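You operate a simulated robot arm through the tools that you are given. There is no shell and no other tool. Be economical: measure what you need, move in short steps, check, and stop when the job is done.

You are at the controls of a simulated robot arm. One attempt, no reset.

Task
Replace the failed red relay with a spare that pulls in at 200 V.
Fine: relays move only with the output off. Try the spares until the green relay lamp lights; leave that one seated, the others on the bench, dial at 200, output off.
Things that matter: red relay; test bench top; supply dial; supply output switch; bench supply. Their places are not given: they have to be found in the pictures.

The check looks at the end state, three seconds after you hand in, the way a careful person would. Anything else that was tipped, shoved, dropped, spilled or broken makes it a failure.

Robot
A 6-joint arm with a two-finger parallel gripper, fixed in place. Base frame: the origin is at the foot of the arm, x ahead of it, y to its left, z up. Units: mm, degrees, N and s.
With the tool pointing down near the work surface it reaches from about 240 to 640 mm from the base axis. Its first joint turns from -66.0 to 66.0 degrees. Payload 2.7 kg.
The tool frame sits at the grasp point between the pads (the TCP): z along the fingers, y along the line on which they close. The tips reach 23 mm beyond it. Largest opening 94 mm; finger width 38, thickness 10; the body of the gripper, 54 by 96 mm, starts 39 mm behind the TCP.
Orientation is that of the tool frame in the base frame, as a unit quaternion [w, x, y, z]. With the fingers straight down and closing along the base's y, the tool's x points along the base's -x, its y along +y and its z along -z.

Tools
- The arm moves only by the tool send_rows. Its argument "deltas" is a list of rows, each an object (a shift or turn left out is 0, a gripper value left out holds the last) with "dp": the shift along the base's x, y, z in cm, a list of three; "rotation": the turn, a rotation vector about the base's x, y, z in degrees, a list of three; "gripper": the closure, from 0 (fully open) to 1 (shut). In form: [{"dp": [x, y, z], "rotation": [wx, wy, wz], "gripper": gripper}, ...]. A call has 1 to 8 rows; each row is the pose to reach, as a shift and turn from the pose commanded when the call began. A row lasts 0.2 s, in which the tool goes at most 50 mm and 8.6 degrees; a call with a longer step from one row to the next is refused whole, and so is a gripper value outside its range. Where a pose cannot be reached the arm comes as near as it can. A force on the tool above 40 N (or 10 N above the force at the start of the call, whichever is more), or a blocked arm, ends the call early, and 0.2 s more pass. The fingers move at their own pace (about 45 mm/s each) and stop on an object; they squeeze with about 30 N. The grip force told is the motor's: it shows also when the fingers shut on nothing. Time passes only in rows, and 0.2 s behind the last, so rows that repeat a pose let the fingers close. It gives the time, the measured TCP pose, the force on the tool (base axes), the opening and the grip force at its end, in the units of the frame above (readings bear some noise).
- Cameras (640 x 400 px; columns grow to the right, rows downward): "scene" is fixed at [67.7, -420.9, 1425.3]; the picture's right is [0.86, -0.51, 0.00], its down [-0.18, -0.30, -0.94] and it looks along [0.48, 0.80, -0.35] (base axes); focal length 330 px, centre (320, 200). "wrist" rides on the gripper at [-39, 0, -44] in the tool frame; the picture's right is [0.00, -1.00, 0.00], its down [0.97, 0.00, -0.24] and it looks along [0.24, 0.00, 0.97] (tool axes); focal length 218 px, centre (320, 200).
- snapshot(camera): a new picture of that camera. The clock stands still meanwhile.
- pixel_to_xyz(camera, pixels): there is no depth. For up to 12 entries [column, row, z] of the newest picture of that camera ("zoom" is the newest enlarged one), the place [x, y] in the base frame at which the ray of that pixel passes the height z, good to about 2 mm. The clock stands still meanwhile.
- inspect(camera, box): a new picture of the part [left, top, right, bottom] of that camera's present view, enlarged. The clock stands still meanwhile.
- job_done(): hands the job in; it is judged then, once.

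Keep the steps short. Do not move on a guess: measure, check each grasp and each placing, and mend mistakes. In all there are 80 turns and 34 pictures (those below and enlarged ones count). Leave the gripper open and the arm clear of the work at the hand-in unless told otherwise, and finish with a single line.

The tools are called after "Call:" by a JSON object that holds its "fn" and its "kwargs". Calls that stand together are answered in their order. send_rows: Moves the arm, as the interface text tells. Its arguments: {"type":"object","properties":{"deltas":{"type":"array","items":{"type":"object","properties":{"dp":{"type":"array","items":{"type":"number"}},"rotation":{"type":"array","items":{"type":"number"}},"gripper":{"type":"number"}}}}},"required":["deltas"]} The other tools are called the same way: snapshot (camera) takes a picture; pixel_to_xyz (camera, pixels) gives the place at which the rays of pixels pass given heights; inspect (camera, box) takes an enlarged picture of a part of a camera's view; job_done () hands the job in.

At the start:

```text
t: 0.0
tcp_pos: [317.6, 146.8, 1314.9]
tcp_rot: [0.0, -0.001, 1.0, 0.0]
force: [0.7, 0.7, -0.1]
gripper_width: 93.7
grip_force: 0.1
```

scene: 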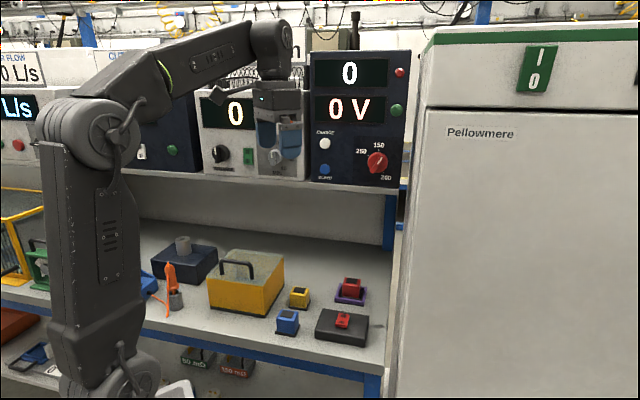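
wrist: 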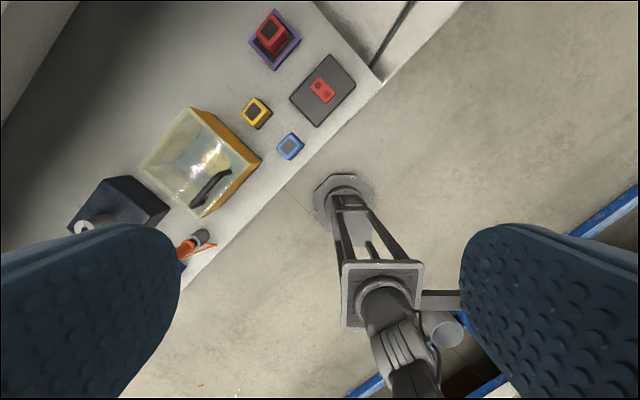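

I see a bench with red, yellow and blue blocks, and a supply with a dial near (377,163). I'll enlarge both areas.

Call:
{"fn": "inspect", "kwargs": {"camera": "scene", "box": [300, 40, 420, 190]}}

Call:
{"fn": "inspect", "kwargs": {"camera": "scene", "box": [200, 240, 400, 365]}}

Call:
{"fn": "inspect", "kwargs": {"camera": "wrist", "box": [140, 0, 400, 220]}}

```text
2.67 times, centred on (360, 115) of scene
```

zoom: 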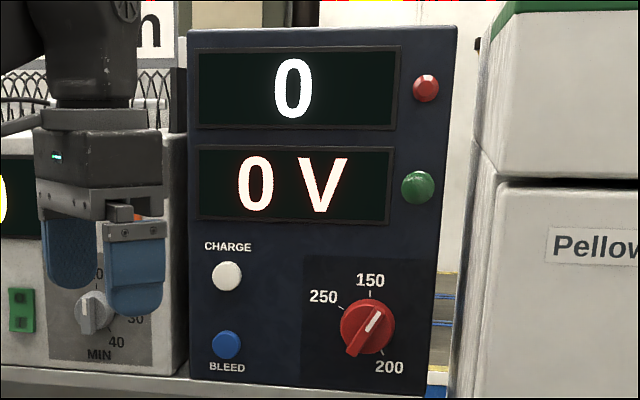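

```text
3.20 times, centred on (300, 302) of scene
```

zoom: 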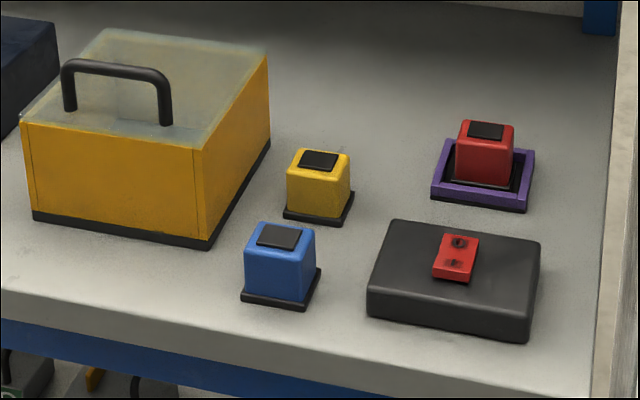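

```text
1.82 times, centred on (270, 110) of wrist
```

zoom: 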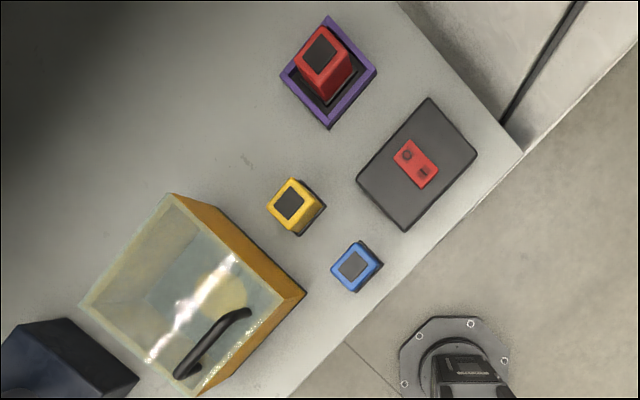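

The red relay is in a purple socket, the blue and yellow spares are loose, and a black box carries a red rocker. Next I'll locate the items on the bench and the supply.

Call:
{"fn": "pixel_to_xyz", "kwargs": {"camera": "wrist", "pixels": [[271, 33, 845], [256, 112, 835], [289, 146, 835], [322, 89, 830], [278, 10, 805], [301, 38, 805], [275, 70, 805], [248, 42, 805], [314, 54, 825], [356, 82, 825], [382, 82, 805], [190, 285, 805]]}}

Call:
{"fn": "pixel_to_xyz", "kwargs": {"camera": "scene", "pixels": [[350, 283, 845], [299, 293, 835], [287, 316, 835], [343, 320, 830], [280, 336, 805], [306, 310, 805], [366, 304, 805], [335, 302, 805], [388, 372, 805]]}}

```text
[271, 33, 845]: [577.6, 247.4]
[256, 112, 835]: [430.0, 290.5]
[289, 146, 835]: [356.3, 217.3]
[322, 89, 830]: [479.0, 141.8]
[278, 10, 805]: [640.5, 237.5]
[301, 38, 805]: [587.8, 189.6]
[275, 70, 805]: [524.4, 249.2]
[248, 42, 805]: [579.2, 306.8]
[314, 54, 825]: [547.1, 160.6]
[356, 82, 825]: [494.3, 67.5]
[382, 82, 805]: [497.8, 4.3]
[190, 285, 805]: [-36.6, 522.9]
```

```text
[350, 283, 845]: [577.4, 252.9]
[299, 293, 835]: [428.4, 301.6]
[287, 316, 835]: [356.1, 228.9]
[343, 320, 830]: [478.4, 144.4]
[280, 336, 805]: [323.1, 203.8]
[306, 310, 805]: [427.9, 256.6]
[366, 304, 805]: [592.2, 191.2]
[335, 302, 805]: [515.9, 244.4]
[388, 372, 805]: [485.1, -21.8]
```

Now I'll triangulate the tops of the relays by intersecting rays at two heights.

Call:
{"fn": "pixel_to_xyz", "kwargs": {"camera": "wrist", "pixels": [[253.5, 112.2, 830], [253.5, 112.2, 870], [289.2, 144.6, 830], [289.2, 144.6, 870], [270, 29.8, 830], [270, 29.8, 870], [322.2, 89.7, 830], [322.2, 89.7, 870]]}}

Call:
{"fn": "pixel_to_xyz", "kwargs": {"camera": "scene", "pixels": [[299.7, 289.5, 830], [299.7, 289.5, 870], [287.2, 313.6, 830], [287.2, 313.6, 870], [351.9, 280.1, 830], [351.9, 280.1, 870], [342.5, 320.1, 830], [342.5, 320.1, 870], [377, 163, 1200], [377, 163, 1300]]}}

```text
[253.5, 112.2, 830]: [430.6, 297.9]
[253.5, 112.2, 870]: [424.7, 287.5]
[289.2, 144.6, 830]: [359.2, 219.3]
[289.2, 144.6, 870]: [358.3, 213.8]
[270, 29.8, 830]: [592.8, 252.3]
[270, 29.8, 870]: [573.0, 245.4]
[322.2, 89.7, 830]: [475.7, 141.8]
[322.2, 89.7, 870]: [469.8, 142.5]
```

```text
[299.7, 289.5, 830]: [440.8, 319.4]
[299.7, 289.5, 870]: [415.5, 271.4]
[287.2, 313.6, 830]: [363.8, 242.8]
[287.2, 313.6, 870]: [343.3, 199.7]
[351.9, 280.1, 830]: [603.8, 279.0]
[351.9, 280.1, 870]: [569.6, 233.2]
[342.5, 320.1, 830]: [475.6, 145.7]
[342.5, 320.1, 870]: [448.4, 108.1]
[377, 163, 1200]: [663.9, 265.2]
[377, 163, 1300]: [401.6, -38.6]
```

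Tops sit at about z 853–857, and the bench lies at about 45° to the base. Next I yaw the tool 45° and then tilt it horizontal to look at the supply.

Call:
{"fn": "send_rows", "kwargs": {"deltas": [{"rotation": [0, 0, 8]}, {"rotation": [0, 0, 16]}, {"rotation": [0, 0, 24]}, {"rotation": [0, 0, 32]}, {"rotation": [0, 0, 40]}, {"rotation": [0, 0, 45]}]}}

Call:
{"fn": "send_rows", "kwargs": {"deltas": [{"rotation": [6, -6, 0]}, {"rotation": [12, -12, 0]}, {"rotation": [18, -18, 0]}, {"rotation": [24, -24, 0]}, {"rotation": [30, -30, 0]}, {"rotation": [36, -36, 0]}, {"rotation": [42, -42, 0]}, {"rotation": [48, -48, 0]}]}}

Call:
{"fn": "snapshot", "kwargs": {"camera": "wrist"}}

```text
t: 1.4
tcp_pos: [317.0, 146.8, 1314.9]
tcp_rot: [0.0, -0.384, 0.923, 0.001]
force: [0.2, -0.2, -0.2]
gripper_width: 93.8
grip_force: 0.1
```

```text
t: 3.2
tcp_pos: [316.4, 146.2, 1315.4]
tcp_rot: [0.517, -0.317, 0.766, 0.213]
force: [0.5, 0.6, -0.9]
gripper_width: 94.1
grip_force: 0.0
```

```text
28 pictures are left
```

wrist: 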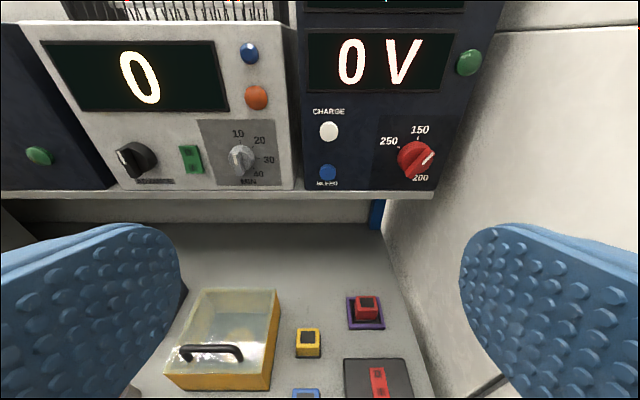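

The supply is in view, with the dial at (417,158). I'll enlarge it and triangulate.

Call:
{"fn": "inspect", "kwargs": {"camera": "wrist", "box": [300, 20, 500, 200]}}

Call:
{"fn": "pixel_to_xyz", "kwargs": {"camera": "wrist", "pixels": [[417, 158, 1180], [417, 158, 1190], [417, 158, 1200], [417, 158, 1210], [417, 158, 1220], [328, 131, 1210], [328, 131, 1220], [328, 131, 1230]]}}

Call:
{"fn": "pixel_to_xyz", "kwargs": {"camera": "scene", "pixels": [[377, 163, 1180], [377, 163, 1190], [377, 163, 1200], [377, 163, 1210], [377, 163, 1220], [324.9, 143.5, 1210], [324.9, 143.5, 1220], [324.9, 143.5, 1230]]}}

```text
2.22 times, centred on (400, 110) of wrist
```

zoom: 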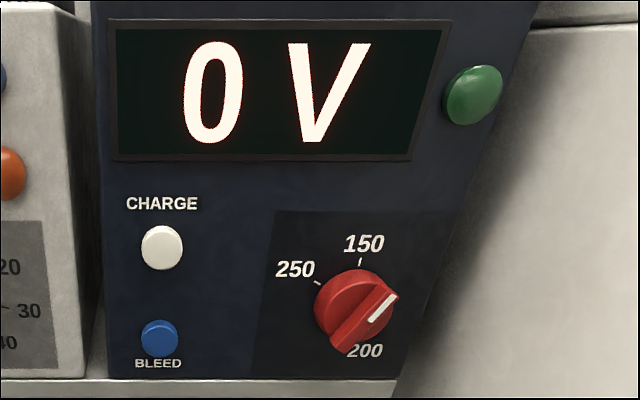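

```text
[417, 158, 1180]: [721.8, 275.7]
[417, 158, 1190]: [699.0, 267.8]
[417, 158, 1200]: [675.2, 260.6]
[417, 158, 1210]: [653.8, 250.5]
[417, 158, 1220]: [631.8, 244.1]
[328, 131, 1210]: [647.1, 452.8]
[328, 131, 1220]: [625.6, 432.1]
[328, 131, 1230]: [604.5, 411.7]
```

```text
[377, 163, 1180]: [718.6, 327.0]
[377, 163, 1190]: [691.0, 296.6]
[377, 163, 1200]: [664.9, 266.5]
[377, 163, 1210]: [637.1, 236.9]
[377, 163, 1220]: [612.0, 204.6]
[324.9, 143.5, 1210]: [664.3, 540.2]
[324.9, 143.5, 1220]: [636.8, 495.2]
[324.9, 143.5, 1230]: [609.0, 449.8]
```

The dial knob is around (665,260,1202), with its white mark at upper right, between 150 and 200. I'll level the tool and move in front of it for a close look.

Call:
{"fn": "send_rows", "kwargs": {"deltas": [{"dp": [3, 0.4, -1.5], "rotation": [3, -3, 0]}, {"dp": [6, 0.8, -3], "rotation": [6, -6, 0]}, {"dp": [9, 1.2, -4.5], "rotation": [9, -9, 0]}, {"dp": [12, 1.6, -6], "rotation": [12, -12, 0]}, {"dp": [15, 2, -7.5], "rotation": [15.6, -15.6, 0]}, {"dp": [18, 2.4, -9], "rotation": [15.6, -15.6, 0]}, {"dp": [21, 2.8, -10.5], "rotation": [15.6, -15.6, 0]}, {"dp": [24, 3, -11], "rotation": [15.6, -15.6, 0]}]}}

Call:
{"fn": "snapshot", "kwargs": {"camera": "wrist"}}

```text
t: 5.0
tcp_pos: [556.3, 176.0, 1204.5]
tcp_rot: [0.652, -0.273, 0.653, 0.271]
force: [-0.5, -0.6, -0.1]
gripper_width: 94.0
grip_force: 0.0
```

```text
26 pictures are left
```

wrist: 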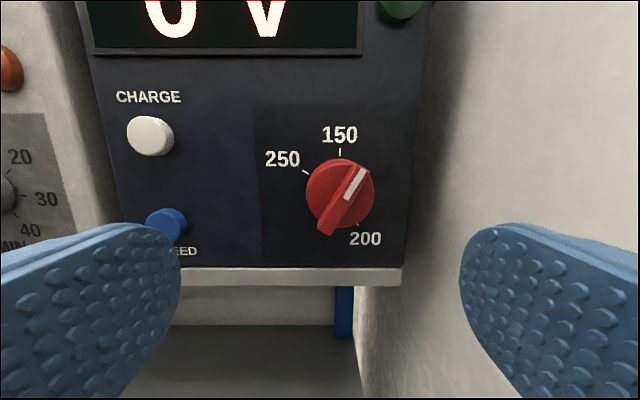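

The ticks read 250 at −60°, 150 at 0° and 200 at 150°, and the pointer is at about +28°. I'll align with the dial axis, roll 28° so the pads straddle the bar, and part-close the fingers.

Call:
{"fn": "send_rows", "kwargs": {"deltas": [{"dp": [1.5, 0.5, -0.1], "rotation": [5, 5, 0], "gripper": 0.5}, {"dp": [3, 1.2, -0.3], "rotation": [10, 10, 0]}, {"dp": [4.5, 2.2, -0.3], "rotation": [15, 15, 0]}, {"dp": [6.33, 3.85, -0.3], "rotation": [19.8, 19.8, 0]}, {"dp": [6.33, 3.85, -0.3], "rotation": [19.8, 19.8, 0]}]}}

Call:
{"fn": "snapshot", "kwargs": {"camera": "wrist"}}

```text
t: 6.2
tcp_pos: [618.8, 214.1, 1202.6]
tcp_rot: [0.568, -0.105, 0.699, 0.421]
force: [0.0, 1.1, 1.3]
gripper_width: 47.0
grip_force: 0.0
```

```text
25 pictures are left
```

wrist: 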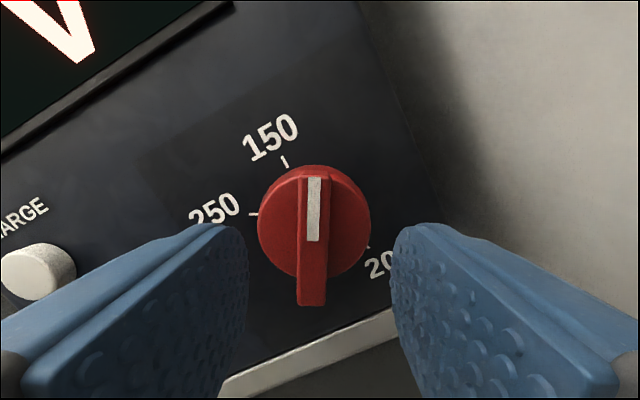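

The bar is aligned with the fingers but about 3 mm to the left. I'll correct that, advance 33 mm, and check the view before closing.

Call:
{"fn": "send_rows", "kwargs": {"deltas": [{"dp": [0.5, 0.9, 0.15]}, {"dp": [1.0, 1.4, 0.15]}, {"dp": [1.5, 1.9, 0.15]}, {"dp": [2.13, 2.54, 0.15]}, {"dp": [2.13, 2.54, 0.15]}]}}

Call:
{"fn": "snapshot", "kwargs": {"camera": "wrist"}}

```text
t: 7.1
tcp_pos: [637.0, 232.7, 1202.5]
tcp_rot: [0.568, -0.108, 0.7, 0.419]
force: [-26.4, -14.0, -0.5]
gripper_width: 44.5
grip_force: 0.1
stopped in row 4: the force on the tool passed its limit (the readings are from after the stop); the commanded pose is now the measured one
```

```text
24 pictures are left
```

wrist: 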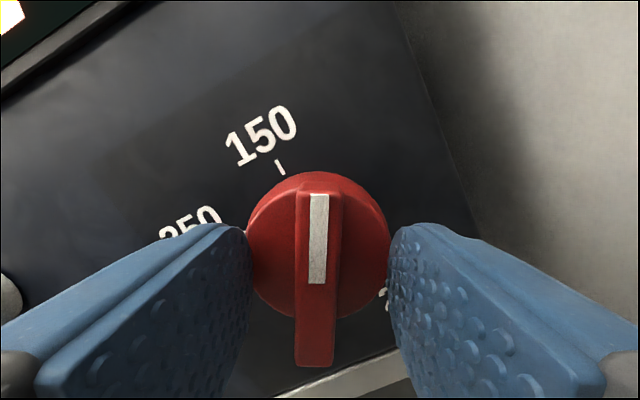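

The tips touched the knob face at n≈638. I'll back off 2 mm and close on the bar.

Call:
{"fn": "send_rows", "kwargs": {"deltas": [{"dp": [-0.15, -0.15, 0]}, {"dp": [-0.15, -0.15, 0], "gripper": 1}, {"dp": [-0.15, -0.15, 0]}, {"dp": [-0.15, -0.15, 0]}, {"dp": [-0.15, -0.15, 0]}]}}

```text
t: 8.3
tcp_pos: [635.7, 233.3, 1202.4]
tcp_rot: [0.567, -0.108, 0.7, 0.421]
force: [-7.2, 6.4, 1.2]
gripper_width: 11.9
grip_force: 45.3
```

The bar is gripped at 11.9 mm. Now I turn it clockwise 60°.

Call:
{"fn": "send_rows", "kwargs": {"deltas": [{"rotation": [5.3, 5.3, 0]}, {"rotation": [10.6, 10.6, 0]}, {"rotation": [15.9, 15.9, 0]}, {"rotation": [21.2, 21.2, 0]}, {"rotation": [26.5, 26.5, 0]}, {"rotation": [31.8, 31.8, 0]}, {"rotation": [37.1, 37.1, 0]}, {"rotation": [42.4, 42.4, 0]}]}}

```text
t: 10.1
tcp_pos: [634.5, 235.9, 1205.9]
tcp_rot: [0.28, 0.254, 0.658, 0.651]
force: [-15.2, 14.2, 10.5]
gripper_width: 11.6
grip_force: 45.0
```

It turned 60°, with the TCP displaced slightly because the grip sits about 4.5 mm off axis. I'll do the other 61° along the true arc.

Call:
{"fn": "send_rows", "kwargs": {"deltas": [{"dp": [-0.17, 0.17, 0.43], "rotation": [5.4, 5.4, 0]}, {"dp": [-0.16, 0.16, 0.48], "rotation": [10.8, 10.8, 0]}, {"dp": [-0.15, 0.15, 0.54], "rotation": [16.2, 16.2, 0]}, {"dp": [-0.13, 0.13, 0.62], "rotation": [21.6, 21.6, 0]}, {"dp": [-0.11, 0.11, 0.67], "rotation": [27, 27, 0]}, {"dp": [-0.08, 0.08, 0.71], "rotation": [32.4, 32.4, 0]}, {"dp": [-0.05, 0.05, 0.75], "rotation": [37.8, 37.8, 0]}, {"dp": [-0.01, 0.01, 0.79], "rotation": [43.1, 43.1, 0]}]}}

```text
t: 11.9
tcp_pos: [635.3, 233.5, 1207.5]
tcp_rot: [-0.087, 0.557, 0.437, 0.701]
force: [-31.9, 0.3, -21.7]
gripper_width: 12.2
grip_force: 45.4
```

The roll is now about 149°. I'll release, back off, and roll back partly to check the dial.

Call:
{"fn": "send_rows", "kwargs": {"deltas": [{"gripper": 0.55}, {"gripper": 0.55}, {"gripper": 0.55}, {"dp": [-1.5, -1.5, 0]}, {"dp": [-3.5, -3.5, 0]}, {"dp": [-6, -6, 0]}]}}

Call:
{"fn": "snapshot", "kwargs": {"camera": "wrist"}}

```text
t: 13.3
tcp_pos: [576.2, 171.9, 1209.2]
tcp_rot: [-0.085, 0.555, 0.435, 0.704]
force: [-0.7, -0.5, -0.3]
gripper_width: 42.4
grip_force: 0.1
```

```text
23 pictures are left
```

wrist: 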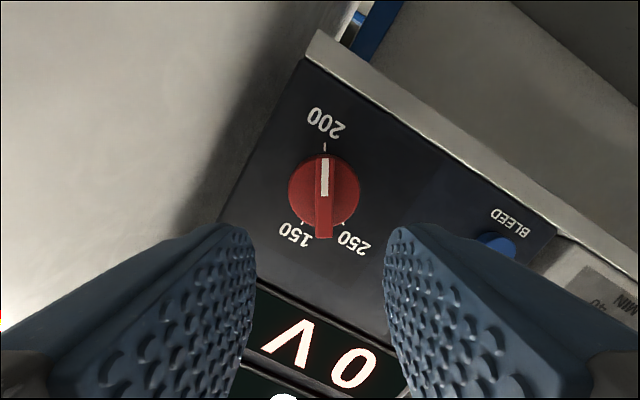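

The dial points at 200. Now I'll roll back while retreating, then pitch the tool down over the bench.

Call:
{"fn": "send_rows", "kwargs": {"deltas": [{"dp": [-1, -1, 0.5], "rotation": [-5.9, -5.9, 0]}, {"dp": [-2, -2, 1], "rotation": [-11.8, -11.8, 0]}, {"dp": [-3, -3, 1.5], "rotation": [-17.7, -17.7, 0]}, {"dp": [-4, -3.5, 2], "rotation": [-23.6, -23.6, 0]}, {"dp": [-5, -4, 2.5], "rotation": [-29.5, -29.5, 0]}, {"dp": [-6, -4, 3], "rotation": [-35.4, -35.4, 0]}, {"dp": [-7, -4, 3], "rotation": [-41.3, -41.3, 0]}, {"dp": [-8, -4, 3], "rotation": [-47.2, -47.2, 0]}]}}

Call:
{"fn": "send_rows", "kwargs": {"deltas": [{"rotation": [-5.9, -5.9, 0]}, {"rotation": [-11.8, -11.8, 0]}, {"rotation": [-17.7, -17.7, 0]}, {"rotation": [-23.6, -23.6, 0]}, {"rotation": [-29.5, -29.5, 0]}, {"rotation": [-35.4, -35.4, 0]}, {"rotation": [-41.3, -41.3, 0]}, {"rotation": [-47.2, -47.2, 0]}]}}

Call:
{"fn": "send_rows", "kwargs": {"deltas": [{"rotation": [-5.5, -5.5, 0]}, {"rotation": [-10.9, -10.9, 0]}]}}

Call:
{"fn": "send_rows", "kwargs": {"deltas": [{"rotation": [-6, 6, 0]}, {"rotation": [-12, 12, 0]}, {"rotation": [-18, 18, 0]}, {"rotation": [-24, 24, 0]}, {"rotation": [-30, 30, 0]}, {"rotation": [-36, 36, 0]}, {"rotation": [-42, 42, 0]}, {"rotation": [-48, 48, 0]}]}}

Call:
{"fn": "send_rows", "kwargs": {"deltas": [{"rotation": [-6, 6, 0]}, {"rotation": [-12, 12, 0]}, {"rotation": [-15.6, 15.6, 0]}]}}

```text
t: 15.1
tcp_pos: [494.8, 133.3, 1241.7]
tcp_rot: [0.315, 0.221, 0.671, 0.633]
force: [0.0, 0.7, 0.0]
gripper_width: 42.1
grip_force: 0.1
```

```text
t: 16.9
tcp_pos: [496.5, 133.3, 1240.6]
tcp_rot: [0.61, -0.183, 0.685, 0.354]
force: [0.1, -0.3, -0.2]
gripper_width: 42.4
grip_force: 0.1
```

```text
t: 17.5
tcp_pos: [496.5, 133.8, 1240.5]
tcp_rot: [0.652, -0.274, 0.653, 0.269]
force: [-0.5, 0.5, 0.4]
gripper_width: 42.2
grip_force: 0.1
```

```text
t: 19.3
tcp_pos: [495.9, 133.4, 1240.7]
tcp_rot: [0.174, -0.378, 0.907, 0.072]
force: [0.8, 0.3, 0.1]
gripper_width: 42.2
grip_force: 0.0
```

```text
t: 20.1
tcp_pos: [495.8, 134.2, 1240.0]
tcp_rot: [-0.002, -0.385, 0.923, 0.0]
force: [-0.3, 0.4, 0.5]
gripper_width: 42.3
grip_force: 0.0
```

The tool is pointing down. I'll lower to about z 1030 above the blocks for a good bench picture.

Call:
{"fn": "send_rows", "kwargs": {"deltas": [{"dp": [0, 1, -4], "gripper": 0.2}, {"dp": [0, 2, -8]}, {"dp": [0, 3, -12]}, {"dp": [0, 4.5, -16]}, {"dp": [0, 6, -20]}, {"dp": [0, 6, -20]}]}}

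Call:
{"fn": "snapshot", "kwargs": {"camera": "wrist"}}

```text
t: 21.5
tcp_pos: [496.5, 192.6, 1039.5]
tcp_rot: [-0.002, -0.384, 0.923, -0.001]
force: [0.2, -0.1, -0.1]
gripper_width: 75.0
grip_force: 0.0
```

```text
22 pictures are left
```

wrist: 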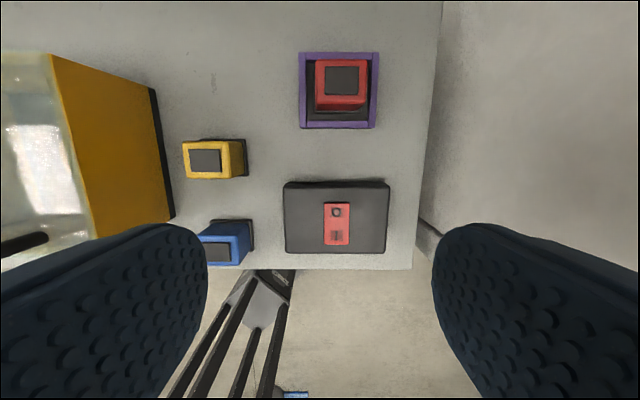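

All parts line up with the tool axes. I'll measure the relay tops, bases and the rocker.

Call:
{"fn": "pixel_to_xyz", "kwargs": {"camera": "wrist", "pixels": [[342, 80, 855], [317, 60, 850], [367, 60, 850], [366, 105, 850], [299, 128, 815], [376, 128, 815], [339, 91, 815], [205, 160, 853], [184, 160, 853], [230, 160, 853], [336, 211, 830], [337, 236, 830]]}}

Call:
{"fn": "inspect", "kwargs": {"camera": "wrist", "box": [180, 30, 400, 270]}}

```text
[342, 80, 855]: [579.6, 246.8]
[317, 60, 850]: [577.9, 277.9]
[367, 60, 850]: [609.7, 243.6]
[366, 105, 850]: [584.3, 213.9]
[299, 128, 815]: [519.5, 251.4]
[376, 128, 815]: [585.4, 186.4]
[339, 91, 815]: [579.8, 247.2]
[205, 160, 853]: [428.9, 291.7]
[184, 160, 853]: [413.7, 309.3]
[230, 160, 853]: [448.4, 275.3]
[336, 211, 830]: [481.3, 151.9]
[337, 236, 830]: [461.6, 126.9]
```

```text
1.67 times, centred on (290, 150) of wrist
```

zoom: 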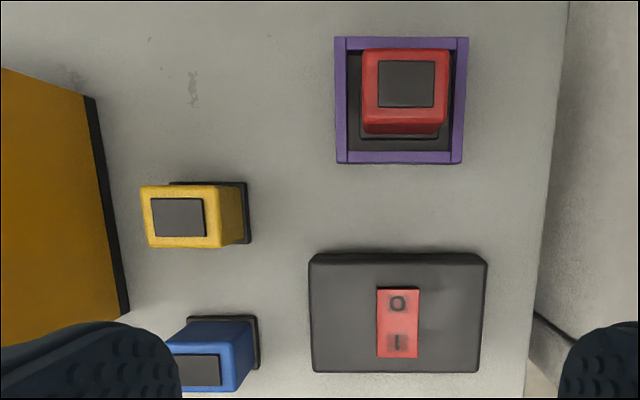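

The red relay is at (580,247), body about 46 mm, centred in the socket. I'll move above it and part-way down, then check.

Call:
{"fn": "send_rows", "kwargs": {"deltas": [{"dp": [3, 2, 0]}, {"dp": [6, 4, 0]}, {"dp": [8.35, 5.42, 0]}, {"dp": [8.35, 5.42, -4]}, {"dp": [8.35, 5.42, -8]}, {"dp": [8.35, 5.42, -12]}, {"dp": [8.35, 5.42, -12]}]}}

Call:
{"fn": "snapshot", "kwargs": {"camera": "wrist"}}

Call:
{"fn": "snapshot", "kwargs": {"camera": "scene"}}

```text
t: 23.1
tcp_pos: [579.6, 247.4, 919.9]
tcp_rot: [-0.002, -0.385, 0.923, -0.001]
force: [0.2, 0.1, 0.1]
gripper_width: 75.1
grip_force: 0.0
out of reach, approached as far as the arm can: row 3
```

```text
20 pictures are left
```

wrist: 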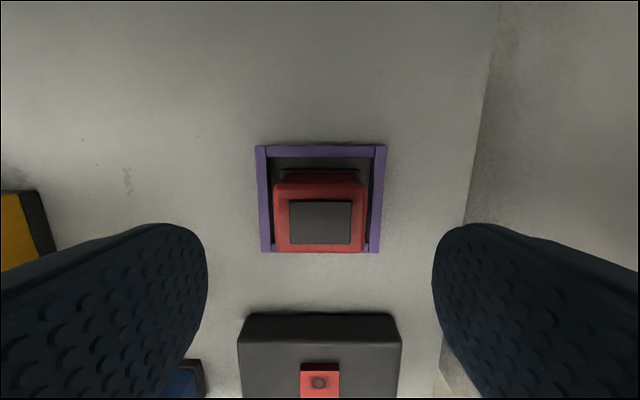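

```text
19 pictures are left
```

scene: 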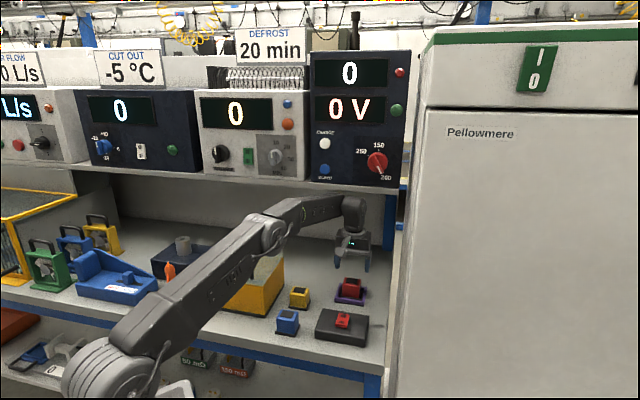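

Well aligned. I'll descend to z≈847 and close.

Call:
{"fn": "send_rows", "kwargs": {"deltas": [{"dp": [0, 0, -3]}, {"dp": [0, 0, -5.5]}, {"dp": [0, 0, -7.3]}, {"dp": [0, 0, -7.3], "gripper": 1}, {"dp": [0, 0, -7.3]}, {"dp": [0, 0, -7.3]}, {"dp": [0, 0, -7.3]}]}}

```text
t: 24.7
tcp_pos: [580.5, 247.9, 847.1]
tcp_rot: [-0.002, -0.384, 0.923, -0.001]
force: [0.0, 0.1, -0.5]
gripper_width: 49.7
grip_force: 30.1
```

Gripped at 49.7 mm. I'll lift, check it is held, and carry it to a free spot at (516,318).

Call:
{"fn": "send_rows", "kwargs": {"deltas": [{"dp": [0, 0, 1]}, {"dp": [0, 0, 3]}, {"dp": [0, 0, 5.5]}, {"dp": [-2, 2.2, 5.5]}, {"dp": [-4.5, 4.8, 5.5]}, {"dp": [-6.45, 7, 5.5]}, {"dp": [-6.45, 7, 5.5]}]}}

Call:
{"fn": "snapshot", "kwargs": {"camera": "scene"}}

```text
t: 26.3
tcp_pos: [513.0, 319.3, 900.8]
tcp_rot: [-0.001, -0.385, 0.923, -0.001]
force: [0.1, 0.1, -1.3]
gripper_width: 49.4
grip_force: 29.8
```

```text
18 pictures are left
```

scene: 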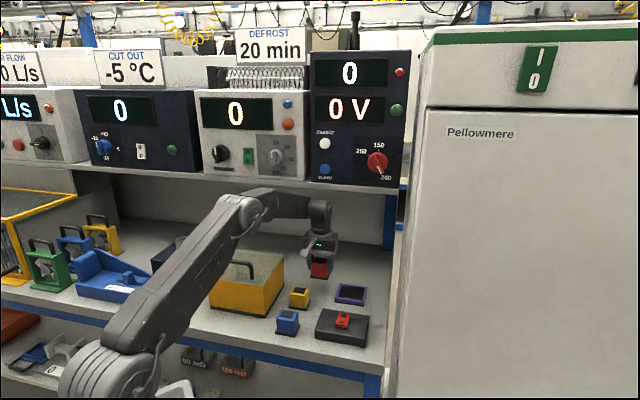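

Red is out and held. Now I lower it towards the bench.

Call:
{"fn": "send_rows", "kwargs": {"deltas": [{"dp": [0, 0, -2]}, {"dp": [0, 0, -4]}, {"dp": [0, 0, -5]}, {"dp": [0, 0, -5.2]}, {"dp": [0, 0, -5.3]}, {"dp": [0, 0, -5.4]}]}}

Call:
{"fn": "send_rows", "kwargs": {"deltas": [{"dp": [0, 0, -0.1]}, {"dp": [0, 0, -0.2]}, {"dp": [0, 0, -0.2]}]}}

```text
t: 27.7
tcp_pos: [515.0, 317.2, 849.8]
tcp_rot: [-0.002, -0.385, 0.923, 0.0]
force: [0.6, 0.9, -0.4]
gripper_width: 49.4
grip_force: 29.9
```

```text
t: 28.5
tcp_pos: [513.4, 318.2, 847.6]
tcp_rot: [-0.002, -0.384, 0.923, -0.001]
force: [-0.3, -0.1, -0.8]
gripper_width: 49.5
grip_force: 30.1
```

No contact yet, so I'll continue in 1 mm steps.

Call:
{"fn": "send_rows", "kwargs": {"deltas": [{"dp": [0, 0, -0.1]}, {"dp": [0, 0, -0.2]}, {"dp": [0, 0, -0.2]}]}}

Call:
{"fn": "send_rows", "kwargs": {"deltas": [{"dp": [0, 0, -0.1]}, {"dp": [0, 0, -0.2]}, {"dp": [0, 0, -0.2]}]}}

```text
t: 29.3
tcp_pos: [513.5, 316.6, 844.5]
tcp_rot: [-0.001, -0.384, 0.923, -0.001]
force: [-0.4, 0.4, -1.1]
gripper_width: 49.7
grip_force: 29.9
```

```text
t: 30.1
tcp_pos: [514.4, 318.7, 842.4]
tcp_rot: [-0.002, -0.384, 0.923, 0.0]
force: [0.0, 0.2, -1.2]
gripper_width: 49.7
grip_force: 29.9
```

Call:
{"fn": "send_rows", "kwargs": {"deltas": [{"dp": [0, 0, -0.1]}, {"dp": [0, 0, -0.2]}, {"dp": [0, 0, -0.2]}]}}

Call:
{"fn": "send_rows", "kwargs": {"deltas": [{"dp": [0, 0, -0.1]}, {"dp": [0, 0, -0.2]}, {"dp": [0, 0, -0.2]}]}}

```text
t: 30.9
tcp_pos: [514.4, 318.1, 843.2]
tcp_rot: [0.0, -0.384, 0.923, 0.0]
force: [-2.2, 1.0, 13.7]
gripper_width: 49.5
grip_force: 30.6
```

```text
t: 31.7
tcp_pos: [515.7, 318.4, 842.3]
tcp_rot: [0.001, -0.385, 0.923, 0.001]
force: [-3.2, 0.8, 26.9]
gripper_width: 49.6
grip_force: 30.0
```

Contact is at about 842.8. I'll relieve the push, open modestly and rise.

Call:
{"fn": "send_rows", "kwargs": {"deltas": [{"dp": [0, 0, 0.4]}, {"dp": [0, 0, 0.4], "gripper": 0.25}, {"dp": [0, 0, 0.4]}, {"dp": [0, 0, 0.4]}, {"dp": [0, 0, 3]}, {"dp": [0, 0, 7]}, {"dp": [0, 0, 9]}]}}

Call:
{"fn": "snapshot", "kwargs": {"camera": "wrist"}}

```text
t: 33.3
tcp_pos: [514.2, 317.6, 929.2]
tcp_rot: [0.0, -0.384, 0.923, 0.0]
force: [-0.3, -0.9, -1.1]
gripper_width: 70.5
grip_force: 0.1
```

```text
17 pictures are left
```

wrist: 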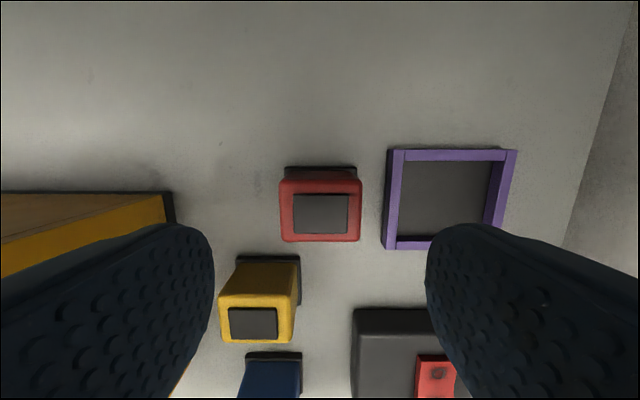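

Red is upright on the bench and the socket is empty. Before picking yellow I'll measure the clearance to the yellow box, and the positions.

Call:
{"fn": "pixel_to_xyz", "kwargs": {"camera": "wrist", "pixels": [[175, 222, 805], [165, 197, 880], [253, 323, 853], [220, 342, 850], [294, 342, 850], [237, 258, 808], [300, 258, 808], [448, 200, 812], [388, 150, 815], [517, 150, 815], [384, 249, 815]]}}

Call:
{"fn": "pixel_to_xyz", "kwargs": {"camera": "scene", "pixels": [[265, 316, 805], [284.4, 284.8, 805], [283.5, 256.5, 870], [283.5, 256.5, 890], [283.5, 256.5, 910]]}}

```text
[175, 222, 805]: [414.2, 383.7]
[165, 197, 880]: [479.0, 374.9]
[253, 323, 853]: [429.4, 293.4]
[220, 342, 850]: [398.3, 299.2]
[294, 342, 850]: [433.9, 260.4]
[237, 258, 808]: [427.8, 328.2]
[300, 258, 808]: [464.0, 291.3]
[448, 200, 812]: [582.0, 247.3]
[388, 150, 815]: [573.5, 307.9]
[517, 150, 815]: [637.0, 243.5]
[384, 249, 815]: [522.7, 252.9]
```

```text
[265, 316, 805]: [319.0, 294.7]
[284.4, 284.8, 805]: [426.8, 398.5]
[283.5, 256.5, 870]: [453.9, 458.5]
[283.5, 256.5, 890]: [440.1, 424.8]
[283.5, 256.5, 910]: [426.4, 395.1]
```

The box face is at t≈20, so there is about 27 mm clearance. I'll pick up the yellow relay at (428.5,292.5).

Call:
{"fn": "send_rows", "kwargs": {"deltas": [{"dp": [-4.3, -1.3, 0]}, {"dp": [-8.57, -2.5, 0]}, {"dp": [-8.57, -2.5, -3]}, {"dp": [-8.57, -2.5, -6]}, {"dp": [-8.57, -2.5, -8.6]}, {"dp": [-8.57, -2.5, -8.6]}]}}

Call:
{"fn": "send_rows", "kwargs": {"deltas": [{"gripper": 1}, {}, {}, {}]}}

```text
t: 34.7
tcp_pos: [429.8, 290.9, 842.5]
tcp_rot: [-0.001, -0.385, 0.923, 0.0]
force: [-0.3, 0.2, -0.9]
gripper_width: 70.4
grip_force: 0.0
```

```text
t: 35.7
tcp_pos: [429.5, 291.7, 842.3]
tcp_rot: [-0.001, -0.384, 0.923, -0.001]
force: [-0.1, 0.6, 0.3]
gripper_width: 49.4
grip_force: 29.7
```

Yellow is gripped at 49.4 mm. I'll lift it and carry it above the socket.

Call:
{"fn": "send_rows", "kwargs": {"deltas": [{"dp": [0, 0, 2.5]}, {"dp": [0, 0, 7]}, {"dp": [3.8, -1.1, 7]}, {"dp": [7.6, -2.2, 7]}, {"dp": [11.4, -3.3, 7]}, {"dp": [15.1, -4.4, 7]}, {"dp": [15.1, -4.4, 7]}, {"dp": [15.1, -4.4, 4.5]}]}}

Call:
{"fn": "snapshot", "kwargs": {"camera": "wrist"}}

```text
t: 37.5
tcp_pos: [578.4, 247.0, 887.5]
tcp_rot: [-0.002, -0.383, 0.924, 0.0]
force: [0.3, 0.1, -0.3]
gripper_width: 49.3
grip_force: 29.7
```

```text
16 pictures are left
```

wrist: 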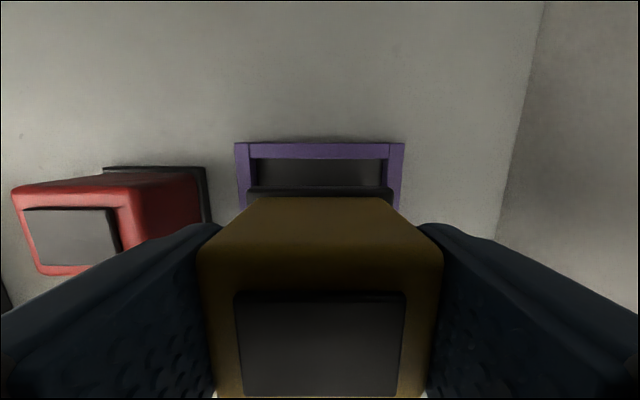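

Laterally centred. I'll check the fore-aft position from pixel rows.

Call:
{"fn": "pixel_to_xyz", "kwargs": {"camera": "wrist", "pixels": [[320, 188, 853], [248, 188, 853], [392, 188, 853], [235, 143, 815], [404, 143, 815], [250, 158, 812], [390, 158, 812]]}}

```text
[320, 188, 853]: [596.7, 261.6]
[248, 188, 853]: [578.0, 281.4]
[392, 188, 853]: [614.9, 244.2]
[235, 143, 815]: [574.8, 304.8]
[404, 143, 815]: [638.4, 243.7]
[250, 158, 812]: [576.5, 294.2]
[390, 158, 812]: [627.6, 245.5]
```

Fore-aft is within about 3 mm and the play is about 9 mm each side. I'll lower it into the socket.

Call:
{"fn": "send_rows", "kwargs": {"deltas": [{"dp": [0, 0, -1.5]}, {"dp": [0, 0, -3]}, {"dp": [0, 0, -3.6]}, {"dp": [0, 0, -3.8]}, {"dp": [0, 0, -3.9]}, {"dp": [0, 0, -4.0]}, {"dp": [0, 0, -4.1]}]}}

Call:
{"fn": "send_rows", "kwargs": {"deltas": [{"dp": [0, 0, -0.1]}, {"dp": [0, 0, -0.1]}]}}

```text
t: 39.1
tcp_pos: [580.3, 248.7, 848.9]
tcp_rot: [0.0, -0.384, 0.923, 0.0]
force: [-1.9, 0.1, 5.5]
gripper_width: 49.4
grip_force: 30.3
```

```text
t: 39.7
tcp_pos: [580.5, 249.0, 847.9]
tcp_rot: [0.0, -0.386, 0.923, 0.0]
force: [-4.7, 0.9, 16.2]
gripper_width: 49.7
grip_force: 29.9
```

Contact at about 848 means it is seated on the floor. I'll release, rise, and look.

Call:
{"fn": "send_rows", "kwargs": {"deltas": [{"dp": [0, 0, 0.1]}, {"dp": [0, 0, 0.1], "gripper": 0.25}, {"dp": [0, 0, 0.1]}, {"dp": [0, 0, 0.1]}, {"dp": [0, 0, 3]}, {"dp": [0, 0, 7]}, {"dp": [-2, -2, 8]}, {"dp": [-4, -4, 8]}]}}

Call:
{"fn": "snapshot", "kwargs": {"camera": "wrist"}}

```text
t: 41.5
tcp_pos: [540.5, 207.4, 926.2]
tcp_rot: [-0.001, -0.384, 0.923, -0.001]
force: [0.7, 0.3, 0.3]
gripper_width: 70.5
grip_force: 0.1
```

```text
15 pictures are left
```

wrist: 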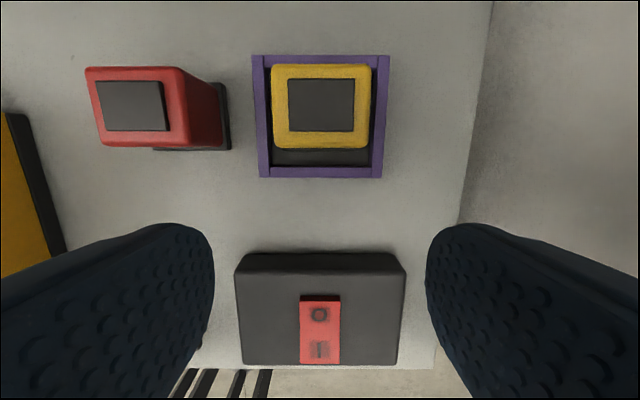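

Yellow is seated well within the socket. Next I'll measure the rocker's O and I ends for pressing.

Call:
{"fn": "pixel_to_xyz", "kwargs": {"camera": "wrist", "pixels": [[320, 314, 835], [320, 350, 835], [320, 301, 835], [320, 364, 835], [300, 330, 835], [341, 330, 835], [239, 280, 830], [400, 280, 830], [320, 364, 820]]}}

Call:
{"fn": "inspect", "kwargs": {"camera": "wrist", "box": [230, 240, 410, 380]}}

Call:
{"fn": "inspect", "kwargs": {"camera": "scene", "box": [300, 260, 380, 350]}}

```text
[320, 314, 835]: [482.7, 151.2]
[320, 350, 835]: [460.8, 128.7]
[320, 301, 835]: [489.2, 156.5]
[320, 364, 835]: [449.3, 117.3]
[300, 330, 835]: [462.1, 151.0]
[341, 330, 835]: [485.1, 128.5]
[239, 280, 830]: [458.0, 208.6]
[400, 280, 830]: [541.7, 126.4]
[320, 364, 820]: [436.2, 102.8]
```

```text
2.86 times, centred on (320, 310) of wrist
```

zoom: 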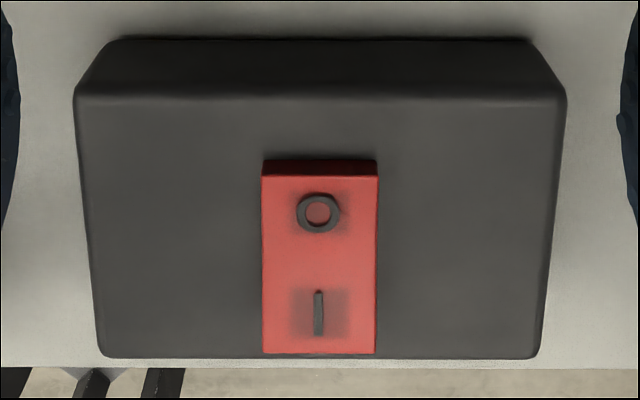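

```text
4.44 times, centred on (340, 305) of scene
```

zoom: 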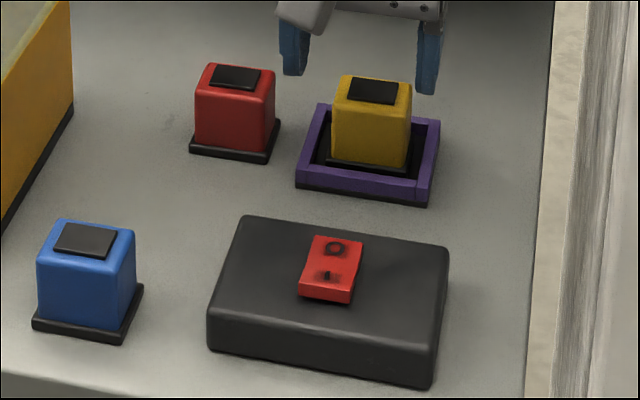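

Rocker: O at the back, I at the front, centre t≈234, I end n≈408–416. I'll close the fingers and move above the I end at (454,123).

Call:
{"fn": "send_rows", "kwargs": {"deltas": [{"dp": [-3, -3, 0], "gripper": 1}, {"dp": [-6, -6, 0]}, {"dp": [-8.65, -8.45, 0]}, {"dp": [-8.65, -8.45, -2]}, {"dp": [-8.65, -8.45, -5]}, {"dp": [-8.65, -8.45, -5]}]}}

Call:
{"fn": "snapshot", "kwargs": {"camera": "scene"}}

```text
t: 42.9
tcp_pos: [454.9, 124.7, 876.5]
tcp_rot: [-0.002, -0.384, 0.923, -0.001]
force: [-0.1, -0.3, 0.0]
gripper_width: 0.0
grip_force: 30.0
```

```text
12 pictures are left
```

scene: 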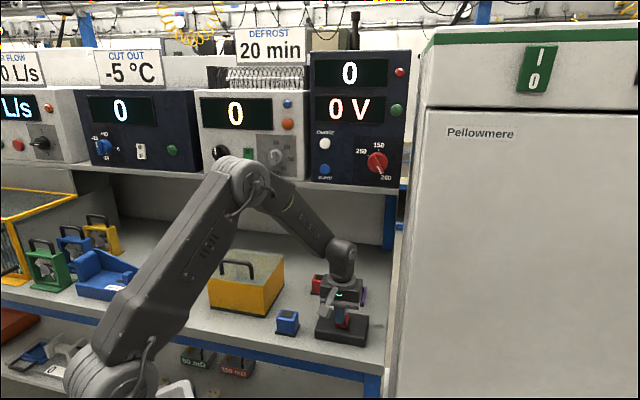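

Call:
{"fn": "send_rows", "kwargs": {"deltas": [{"dp": [0, 0, -0.8]}, {"dp": [0, 0, -1.1]}, {"dp": [0, 0, -1.3]}, {"dp": [0, 0, -1.5]}, {"dp": [0, 0, -1.7]}, {"dp": [0, 0, -1.9]}, {"dp": [0, 0, -2.1]}]}}

```text
t: 44.2
tcp_pos: [455.2, 125.0, 861.7]
tcp_rot: [0.0, -0.385, 0.923, 0.0]
force: [-2.5, -1.3, 4.1]
gripper_width: 0.2
grip_force: 29.5
stopped in row 6: the force on the tool passed its limit (the readings are from after the stop); the commanded pose is now the measured one
```

The tip touched at z≈838 and the force limit tripped. I'll check the supply readout.

Call:
{"fn": "send_rows", "kwargs": {"deltas": [{"dp": [0, 0, 2]}, {"dp": [0, 0, 4]}, {"dp": [0, 0, 4]}]}}

Call:
{"fn": "inspect", "kwargs": {"camera": "scene", "box": [300, 40, 420, 350]}}

```text
t: 45.0
tcp_pos: [454.4, 125.3, 902.9]
tcp_rot: [0.0, -0.384, 0.923, -0.002]
force: [0.6, -0.7, -0.3]
gripper_width: 0.0
grip_force: 29.5
```

```text
1.29 times, centred on (360, 195) of scene
```

zoom: 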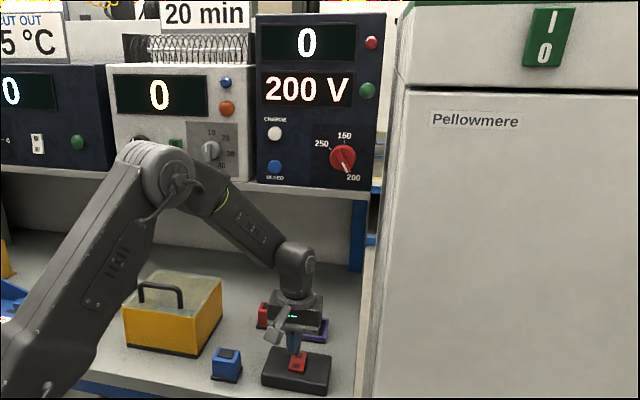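

The output is on at 200 V. I'll look closely at the lamps.

Call:
{"fn": "inspect", "kwargs": {"camera": "scene", "box": [300, 40, 420, 190]}}

```text
2.67 times, centred on (360, 115) of scene
```

zoom: 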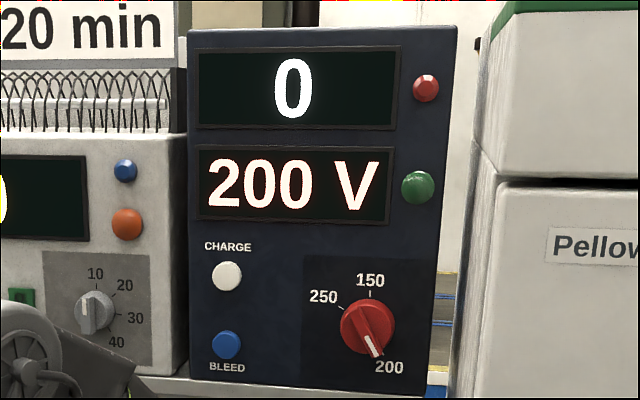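

The green lamp is unlit with yellow, so it does not pull in. I'll switch off by pressing the O end, 42 mm further back.

Call:
{"fn": "send_rows", "kwargs": {"deltas": [{"dp": [2.97, 2.97, 0]}, {"dp": [2.97, 2.97, -2]}, {"dp": [2.97, 2.97, -3.3]}, {"dp": [2.97, 2.97, -3.6]}, {"dp": [2.97, 2.97, -3.8]}, {"dp": [2.97, 2.97, -4.0]}, {"dp": [2.97, 2.97, -4.2]}, {"dp": [2.97, 2.97, -4.4]}]}}

Call:
{"fn": "send_rows", "kwargs": {"deltas": [{"dp": [0, 0, 2]}, {"dp": [0, 0, 4]}, {"dp": [0, 0, 4]}]}}

Call:
{"fn": "inspect", "kwargs": {"camera": "scene", "box": [300, 40, 420, 190]}}

```text
t: 46.8
tcp_pos: [486.4, 155.4, 862.8]
tcp_rot: [0.002, -0.385, 0.923, 0.0]
force: [-0.7, 0.9, 3.1]
gripper_width: 0.0
grip_force: 29.8
stopped in row 8: the force on the tool passed its limit (the readings are from after the stop); the commanded pose is now the measured one
```

```text
t: 47.6
tcp_pos: [487.4, 155.3, 902.8]
tcp_rot: [0.002, -0.385, 0.923, -0.001]
force: [-0.1, 0.5, 0.4]
gripper_width: 0.2
grip_force: 29.5
```

```text
2.67 times, centred on (360, 115) of scene
```

zoom: 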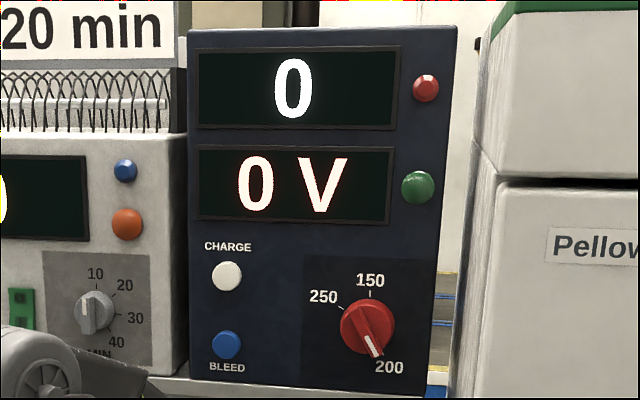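

Back to 0 V. I'll rise, open, and go over the seated yellow relay.

Call:
{"fn": "send_rows", "kwargs": {"deltas": [{"dp": [0, 0, 2.5], "gripper": 0.22}, {"dp": [3, 3, 2.5]}, {"dp": [6, 6, 2.5]}, {"dp": [9.3, 9.3, 2.5]}, {"dp": [9.3, 9.3, 2.5]}, {"dp": [9.3, 9.3, -1]}, {"dp": [9.3, 9.3, -5.5]}, {"dp": [9.3, 9.3, -5.5]}]}}

Call:
{"fn": "send_rows", "kwargs": {"deltas": [{"gripper": 1}, {}, {}, {}]}}

```text
t: 49.4
tcp_pos: [579.5, 247.8, 845.8]
tcp_rot: [0.002, -0.385, 0.923, 0.0]
force: [-0.4, 0.0, -0.8]
gripper_width: 73.2
grip_force: 0.1
```

```text
t: 50.4
tcp_pos: [580.2, 248.9, 845.4]
tcp_rot: [0.002, -0.385, 0.923, -0.001]
force: [-0.5, -0.4, 0.7]
gripper_width: 49.5
grip_force: 29.5
```

Yellow is gripped. I'll carry it back to its original spot at (429,292).

Call:
{"fn": "send_rows", "kwargs": {"deltas": [{"dp": [0, 0, 2.5]}, {"dp": [0, 0, 6.6]}, {"dp": [-3.8, 1.1, 6.6]}, {"dp": [-7.6, 2.2, 6.6]}, {"dp": [-11.4, 3.3, 6.6]}, {"dp": [-15.1, 4.4, 6.6]}, {"dp": [-15.1, 4.4, 3]}, {"dp": [-15.1, 4.4, 0]}]}}

Call:
{"fn": "send_rows", "kwargs": {"deltas": [{"dp": [0, 0, -0.1]}, {"dp": [0, 0, -0.2]}, {"dp": [0, 0, -0.3]}, {"dp": [0, 0, -0.3]}]}}

Call:
{"fn": "send_rows", "kwargs": {"deltas": [{"dp": [0, 0, -0.1]}, {"dp": [0, 0, -0.2]}, {"dp": [0, 0, -0.2]}]}}

```text
t: 52.2
tcp_pos: [429.4, 290.6, 847.4]
tcp_rot: [0.003, -0.385, 0.923, 0.0]
force: [0.1, -0.6, -1.1]
gripper_width: 49.3
grip_force: 30.5
```

```text
t: 53.2
tcp_pos: [428.4, 292.2, 843.5]
tcp_rot: [0.002, -0.385, 0.923, -0.002]
force: [0.6, -0.7, -1.8]
gripper_width: 49.7
grip_force: 30.4
```

```text
t: 54.0
tcp_pos: [428.7, 292.0, 842.8]
tcp_rot: [0.003, -0.385, 0.923, 0.0]
force: [-0.2, 0.8, -0.5]
gripper_width: 49.5
grip_force: 29.8
```

Call:
{"fn": "send_rows", "kwargs": {"deltas": [{"dp": [0, 0, -0.1]}, {"dp": [0, 0, -0.2]}, {"dp": [0, 0, -0.2]}]}}

```text
t: 54.8
tcp_pos: [428.2, 292.1, 841.4]
tcp_rot: [0.002, -0.386, 0.923, 0.0]
force: [-0.5, -1.6, 9.1]
gripper_width: 49.4
grip_force: 29.6
```

Contact, so yellow is down. I'll release, rise, and move toward blue for a look.

Call:
{"fn": "send_rows", "kwargs": {"deltas": [{"dp": [0, 0, 0.1], "gripper": 0.25}, {"dp": [0, 0, 0.1]}, {"dp": [0, 0, 0.1]}, {"dp": [0, 0, 3]}, {"dp": [0, 0, 7]}, {"dp": [0, 0, 9]}, {"dp": [-2.5, -2.5, 9]}, {"dp": [-5, -5, 9]}]}}

Call:
{"fn": "snapshot", "kwargs": {"camera": "wrist"}}

```text
t: 56.6
tcp_pos: [379.3, 243.3, 929.5]
tcp_rot: [0.002, -0.385, 0.923, -0.001]
force: [0.4, -0.3, 0.3]
gripper_width: 70.4
grip_force: 0.1
```

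```text
8 pictures are left
```

wrist: 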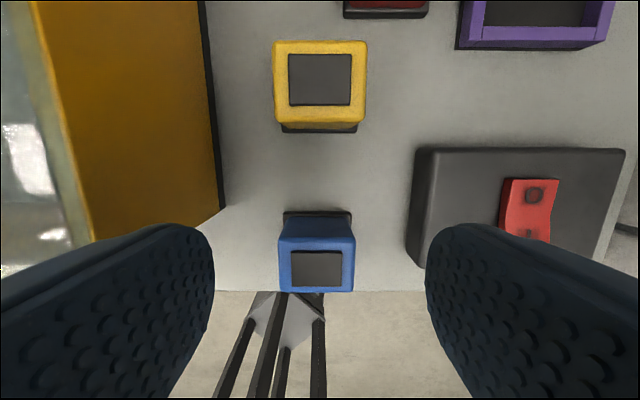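

Call:
{"fn": "pixel_to_xyz", "kwargs": {"camera": "wrist", "pixels": [[317, 268, 853], [279, 291, 850], [354, 291, 850], [284, 213, 808], [351, 213, 808]]}}

```text
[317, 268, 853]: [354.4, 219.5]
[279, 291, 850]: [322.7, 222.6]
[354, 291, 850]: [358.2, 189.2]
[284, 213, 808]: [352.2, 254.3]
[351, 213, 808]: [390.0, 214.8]
```

Blue is at (354.5,219). I'll descend and grip.

Call:
{"fn": "send_rows", "kwargs": {"deltas": [{"dp": [-2.48, -2.43, 0]}, {"dp": [-2.48, -2.43, -4]}, {"dp": [-2.48, -2.43, -7]}, {"dp": [-2.48, -2.43, -8.6]}, {"dp": [-2.48, -2.43, -8.6]}, {"dp": [-2.48, -2.43, -8.6]}]}}

Call:
{"fn": "send_rows", "kwargs": {"deltas": [{"gripper": 1}, {}, {}, {}]}}

```text
t: 58.0
tcp_pos: [354.4, 217.2, 844.0]
tcp_rot: [0.003, -0.385, 0.923, -0.001]
force: [1.0, -0.3, 0.0]
gripper_width: 70.6
grip_force: 0.0
```

```text
t: 59.0
tcp_pos: [354.7, 217.2, 842.9]
tcp_rot: [0.002, -0.384, 0.923, 0.0]
force: [1.0, 0.1, -0.8]
gripper_width: 49.6
grip_force: 29.8
```

Blue is gripped. I'll lift it and carry it over the socket.

Call:
{"fn": "send_rows", "kwargs": {"deltas": [{"dp": [0, 0, 3]}, {"dp": [0, 0, 7.2]}, {"dp": [4.6, 0.6, 7.2]}, {"dp": [9.2, 1.2, 7.2]}, {"dp": [13.8, 1.8, 7.2]}, {"dp": [18.4, 2.4, 7.2]}, {"dp": [22.58, 3.08, 7.2]}, {"dp": [22.58, 3.08, 4.5]}]}}

Call:
{"fn": "snapshot", "kwargs": {"camera": "wrist"}}

```text
t: 60.8
tcp_pos: [578.8, 249.6, 889.5]
tcp_rot: [0.001, -0.385, 0.923, -0.002]
force: [0.1, 0.3, 0.3]
gripper_width: 49.6
grip_force: 30.3
```

```text
7 pictures are left
```

wrist: 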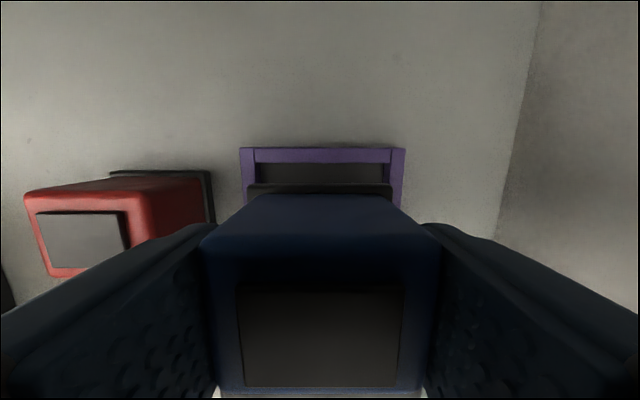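

Nearly centred. I'll apply a small correction and lower it into the socket.

Call:
{"fn": "send_rows", "kwargs": {"deltas": [{"dp": [-0.07, -0.21, -1.5]}, {"dp": [-0.07, -0.21, -3]}, {"dp": [-0.07, -0.21, -3.8]}, {"dp": [-0.07, -0.21, -4.0]}, {"dp": [-0.07, -0.21, -4.1]}, {"dp": [-0.07, -0.21, -4.2]}]}}

Call:
{"fn": "send_rows", "kwargs": {"deltas": [{"dp": [0, 0, -0.1]}, {"dp": [0, 0, -0.1]}]}}

```text
t: 62.2
tcp_pos: [579.6, 245.7, 849.0]
tcp_rot: [0.003, -0.385, 0.923, 0.0]
force: [-1.4, -0.3, 3.8]
gripper_width: 49.5
grip_force: 29.9
```

```text
t: 62.8
tcp_pos: [579.1, 246.5, 848.7]
tcp_rot: [0.003, -0.385, 0.923, -0.001]
force: [-2.5, -2.8, 13.5]
gripper_width: 49.4
grip_force: 30.0
```

Contact. I'll release, rise, and move towards the rocker.

Call:
{"fn": "send_rows", "kwargs": {"deltas": [{"dp": [0, 0, 0.1], "gripper": 0.25}, {"dp": [0, 0, 0.1]}, {"dp": [0, 0, 0.1]}, {"dp": [0, 0, 3]}, {"dp": [0, 0, 7]}, {"dp": [0, 0, 8]}, {"dp": [-2, -2, 8]}, {"dp": [-4, -4, 8]}]}}

Call:
{"fn": "snapshot", "kwargs": {"camera": "wrist"}}

```text
t: 64.6
tcp_pos: [538.0, 207.0, 926.1]
tcp_rot: [0.002, -0.385, 0.923, -0.002]
force: [-0.5, -0.2, -0.5]
gripper_width: 70.5
grip_force: 0.1
```

```text
6 pictures are left
```

wrist: 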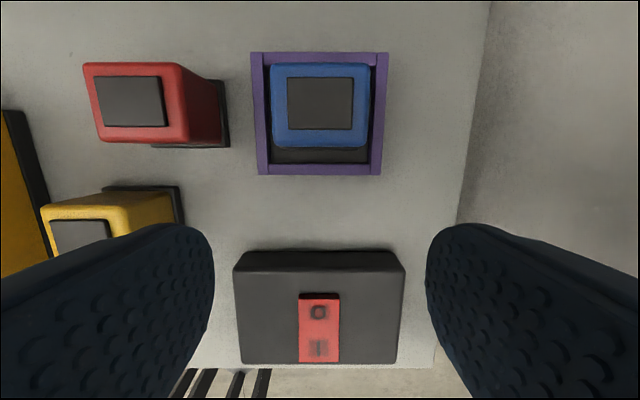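

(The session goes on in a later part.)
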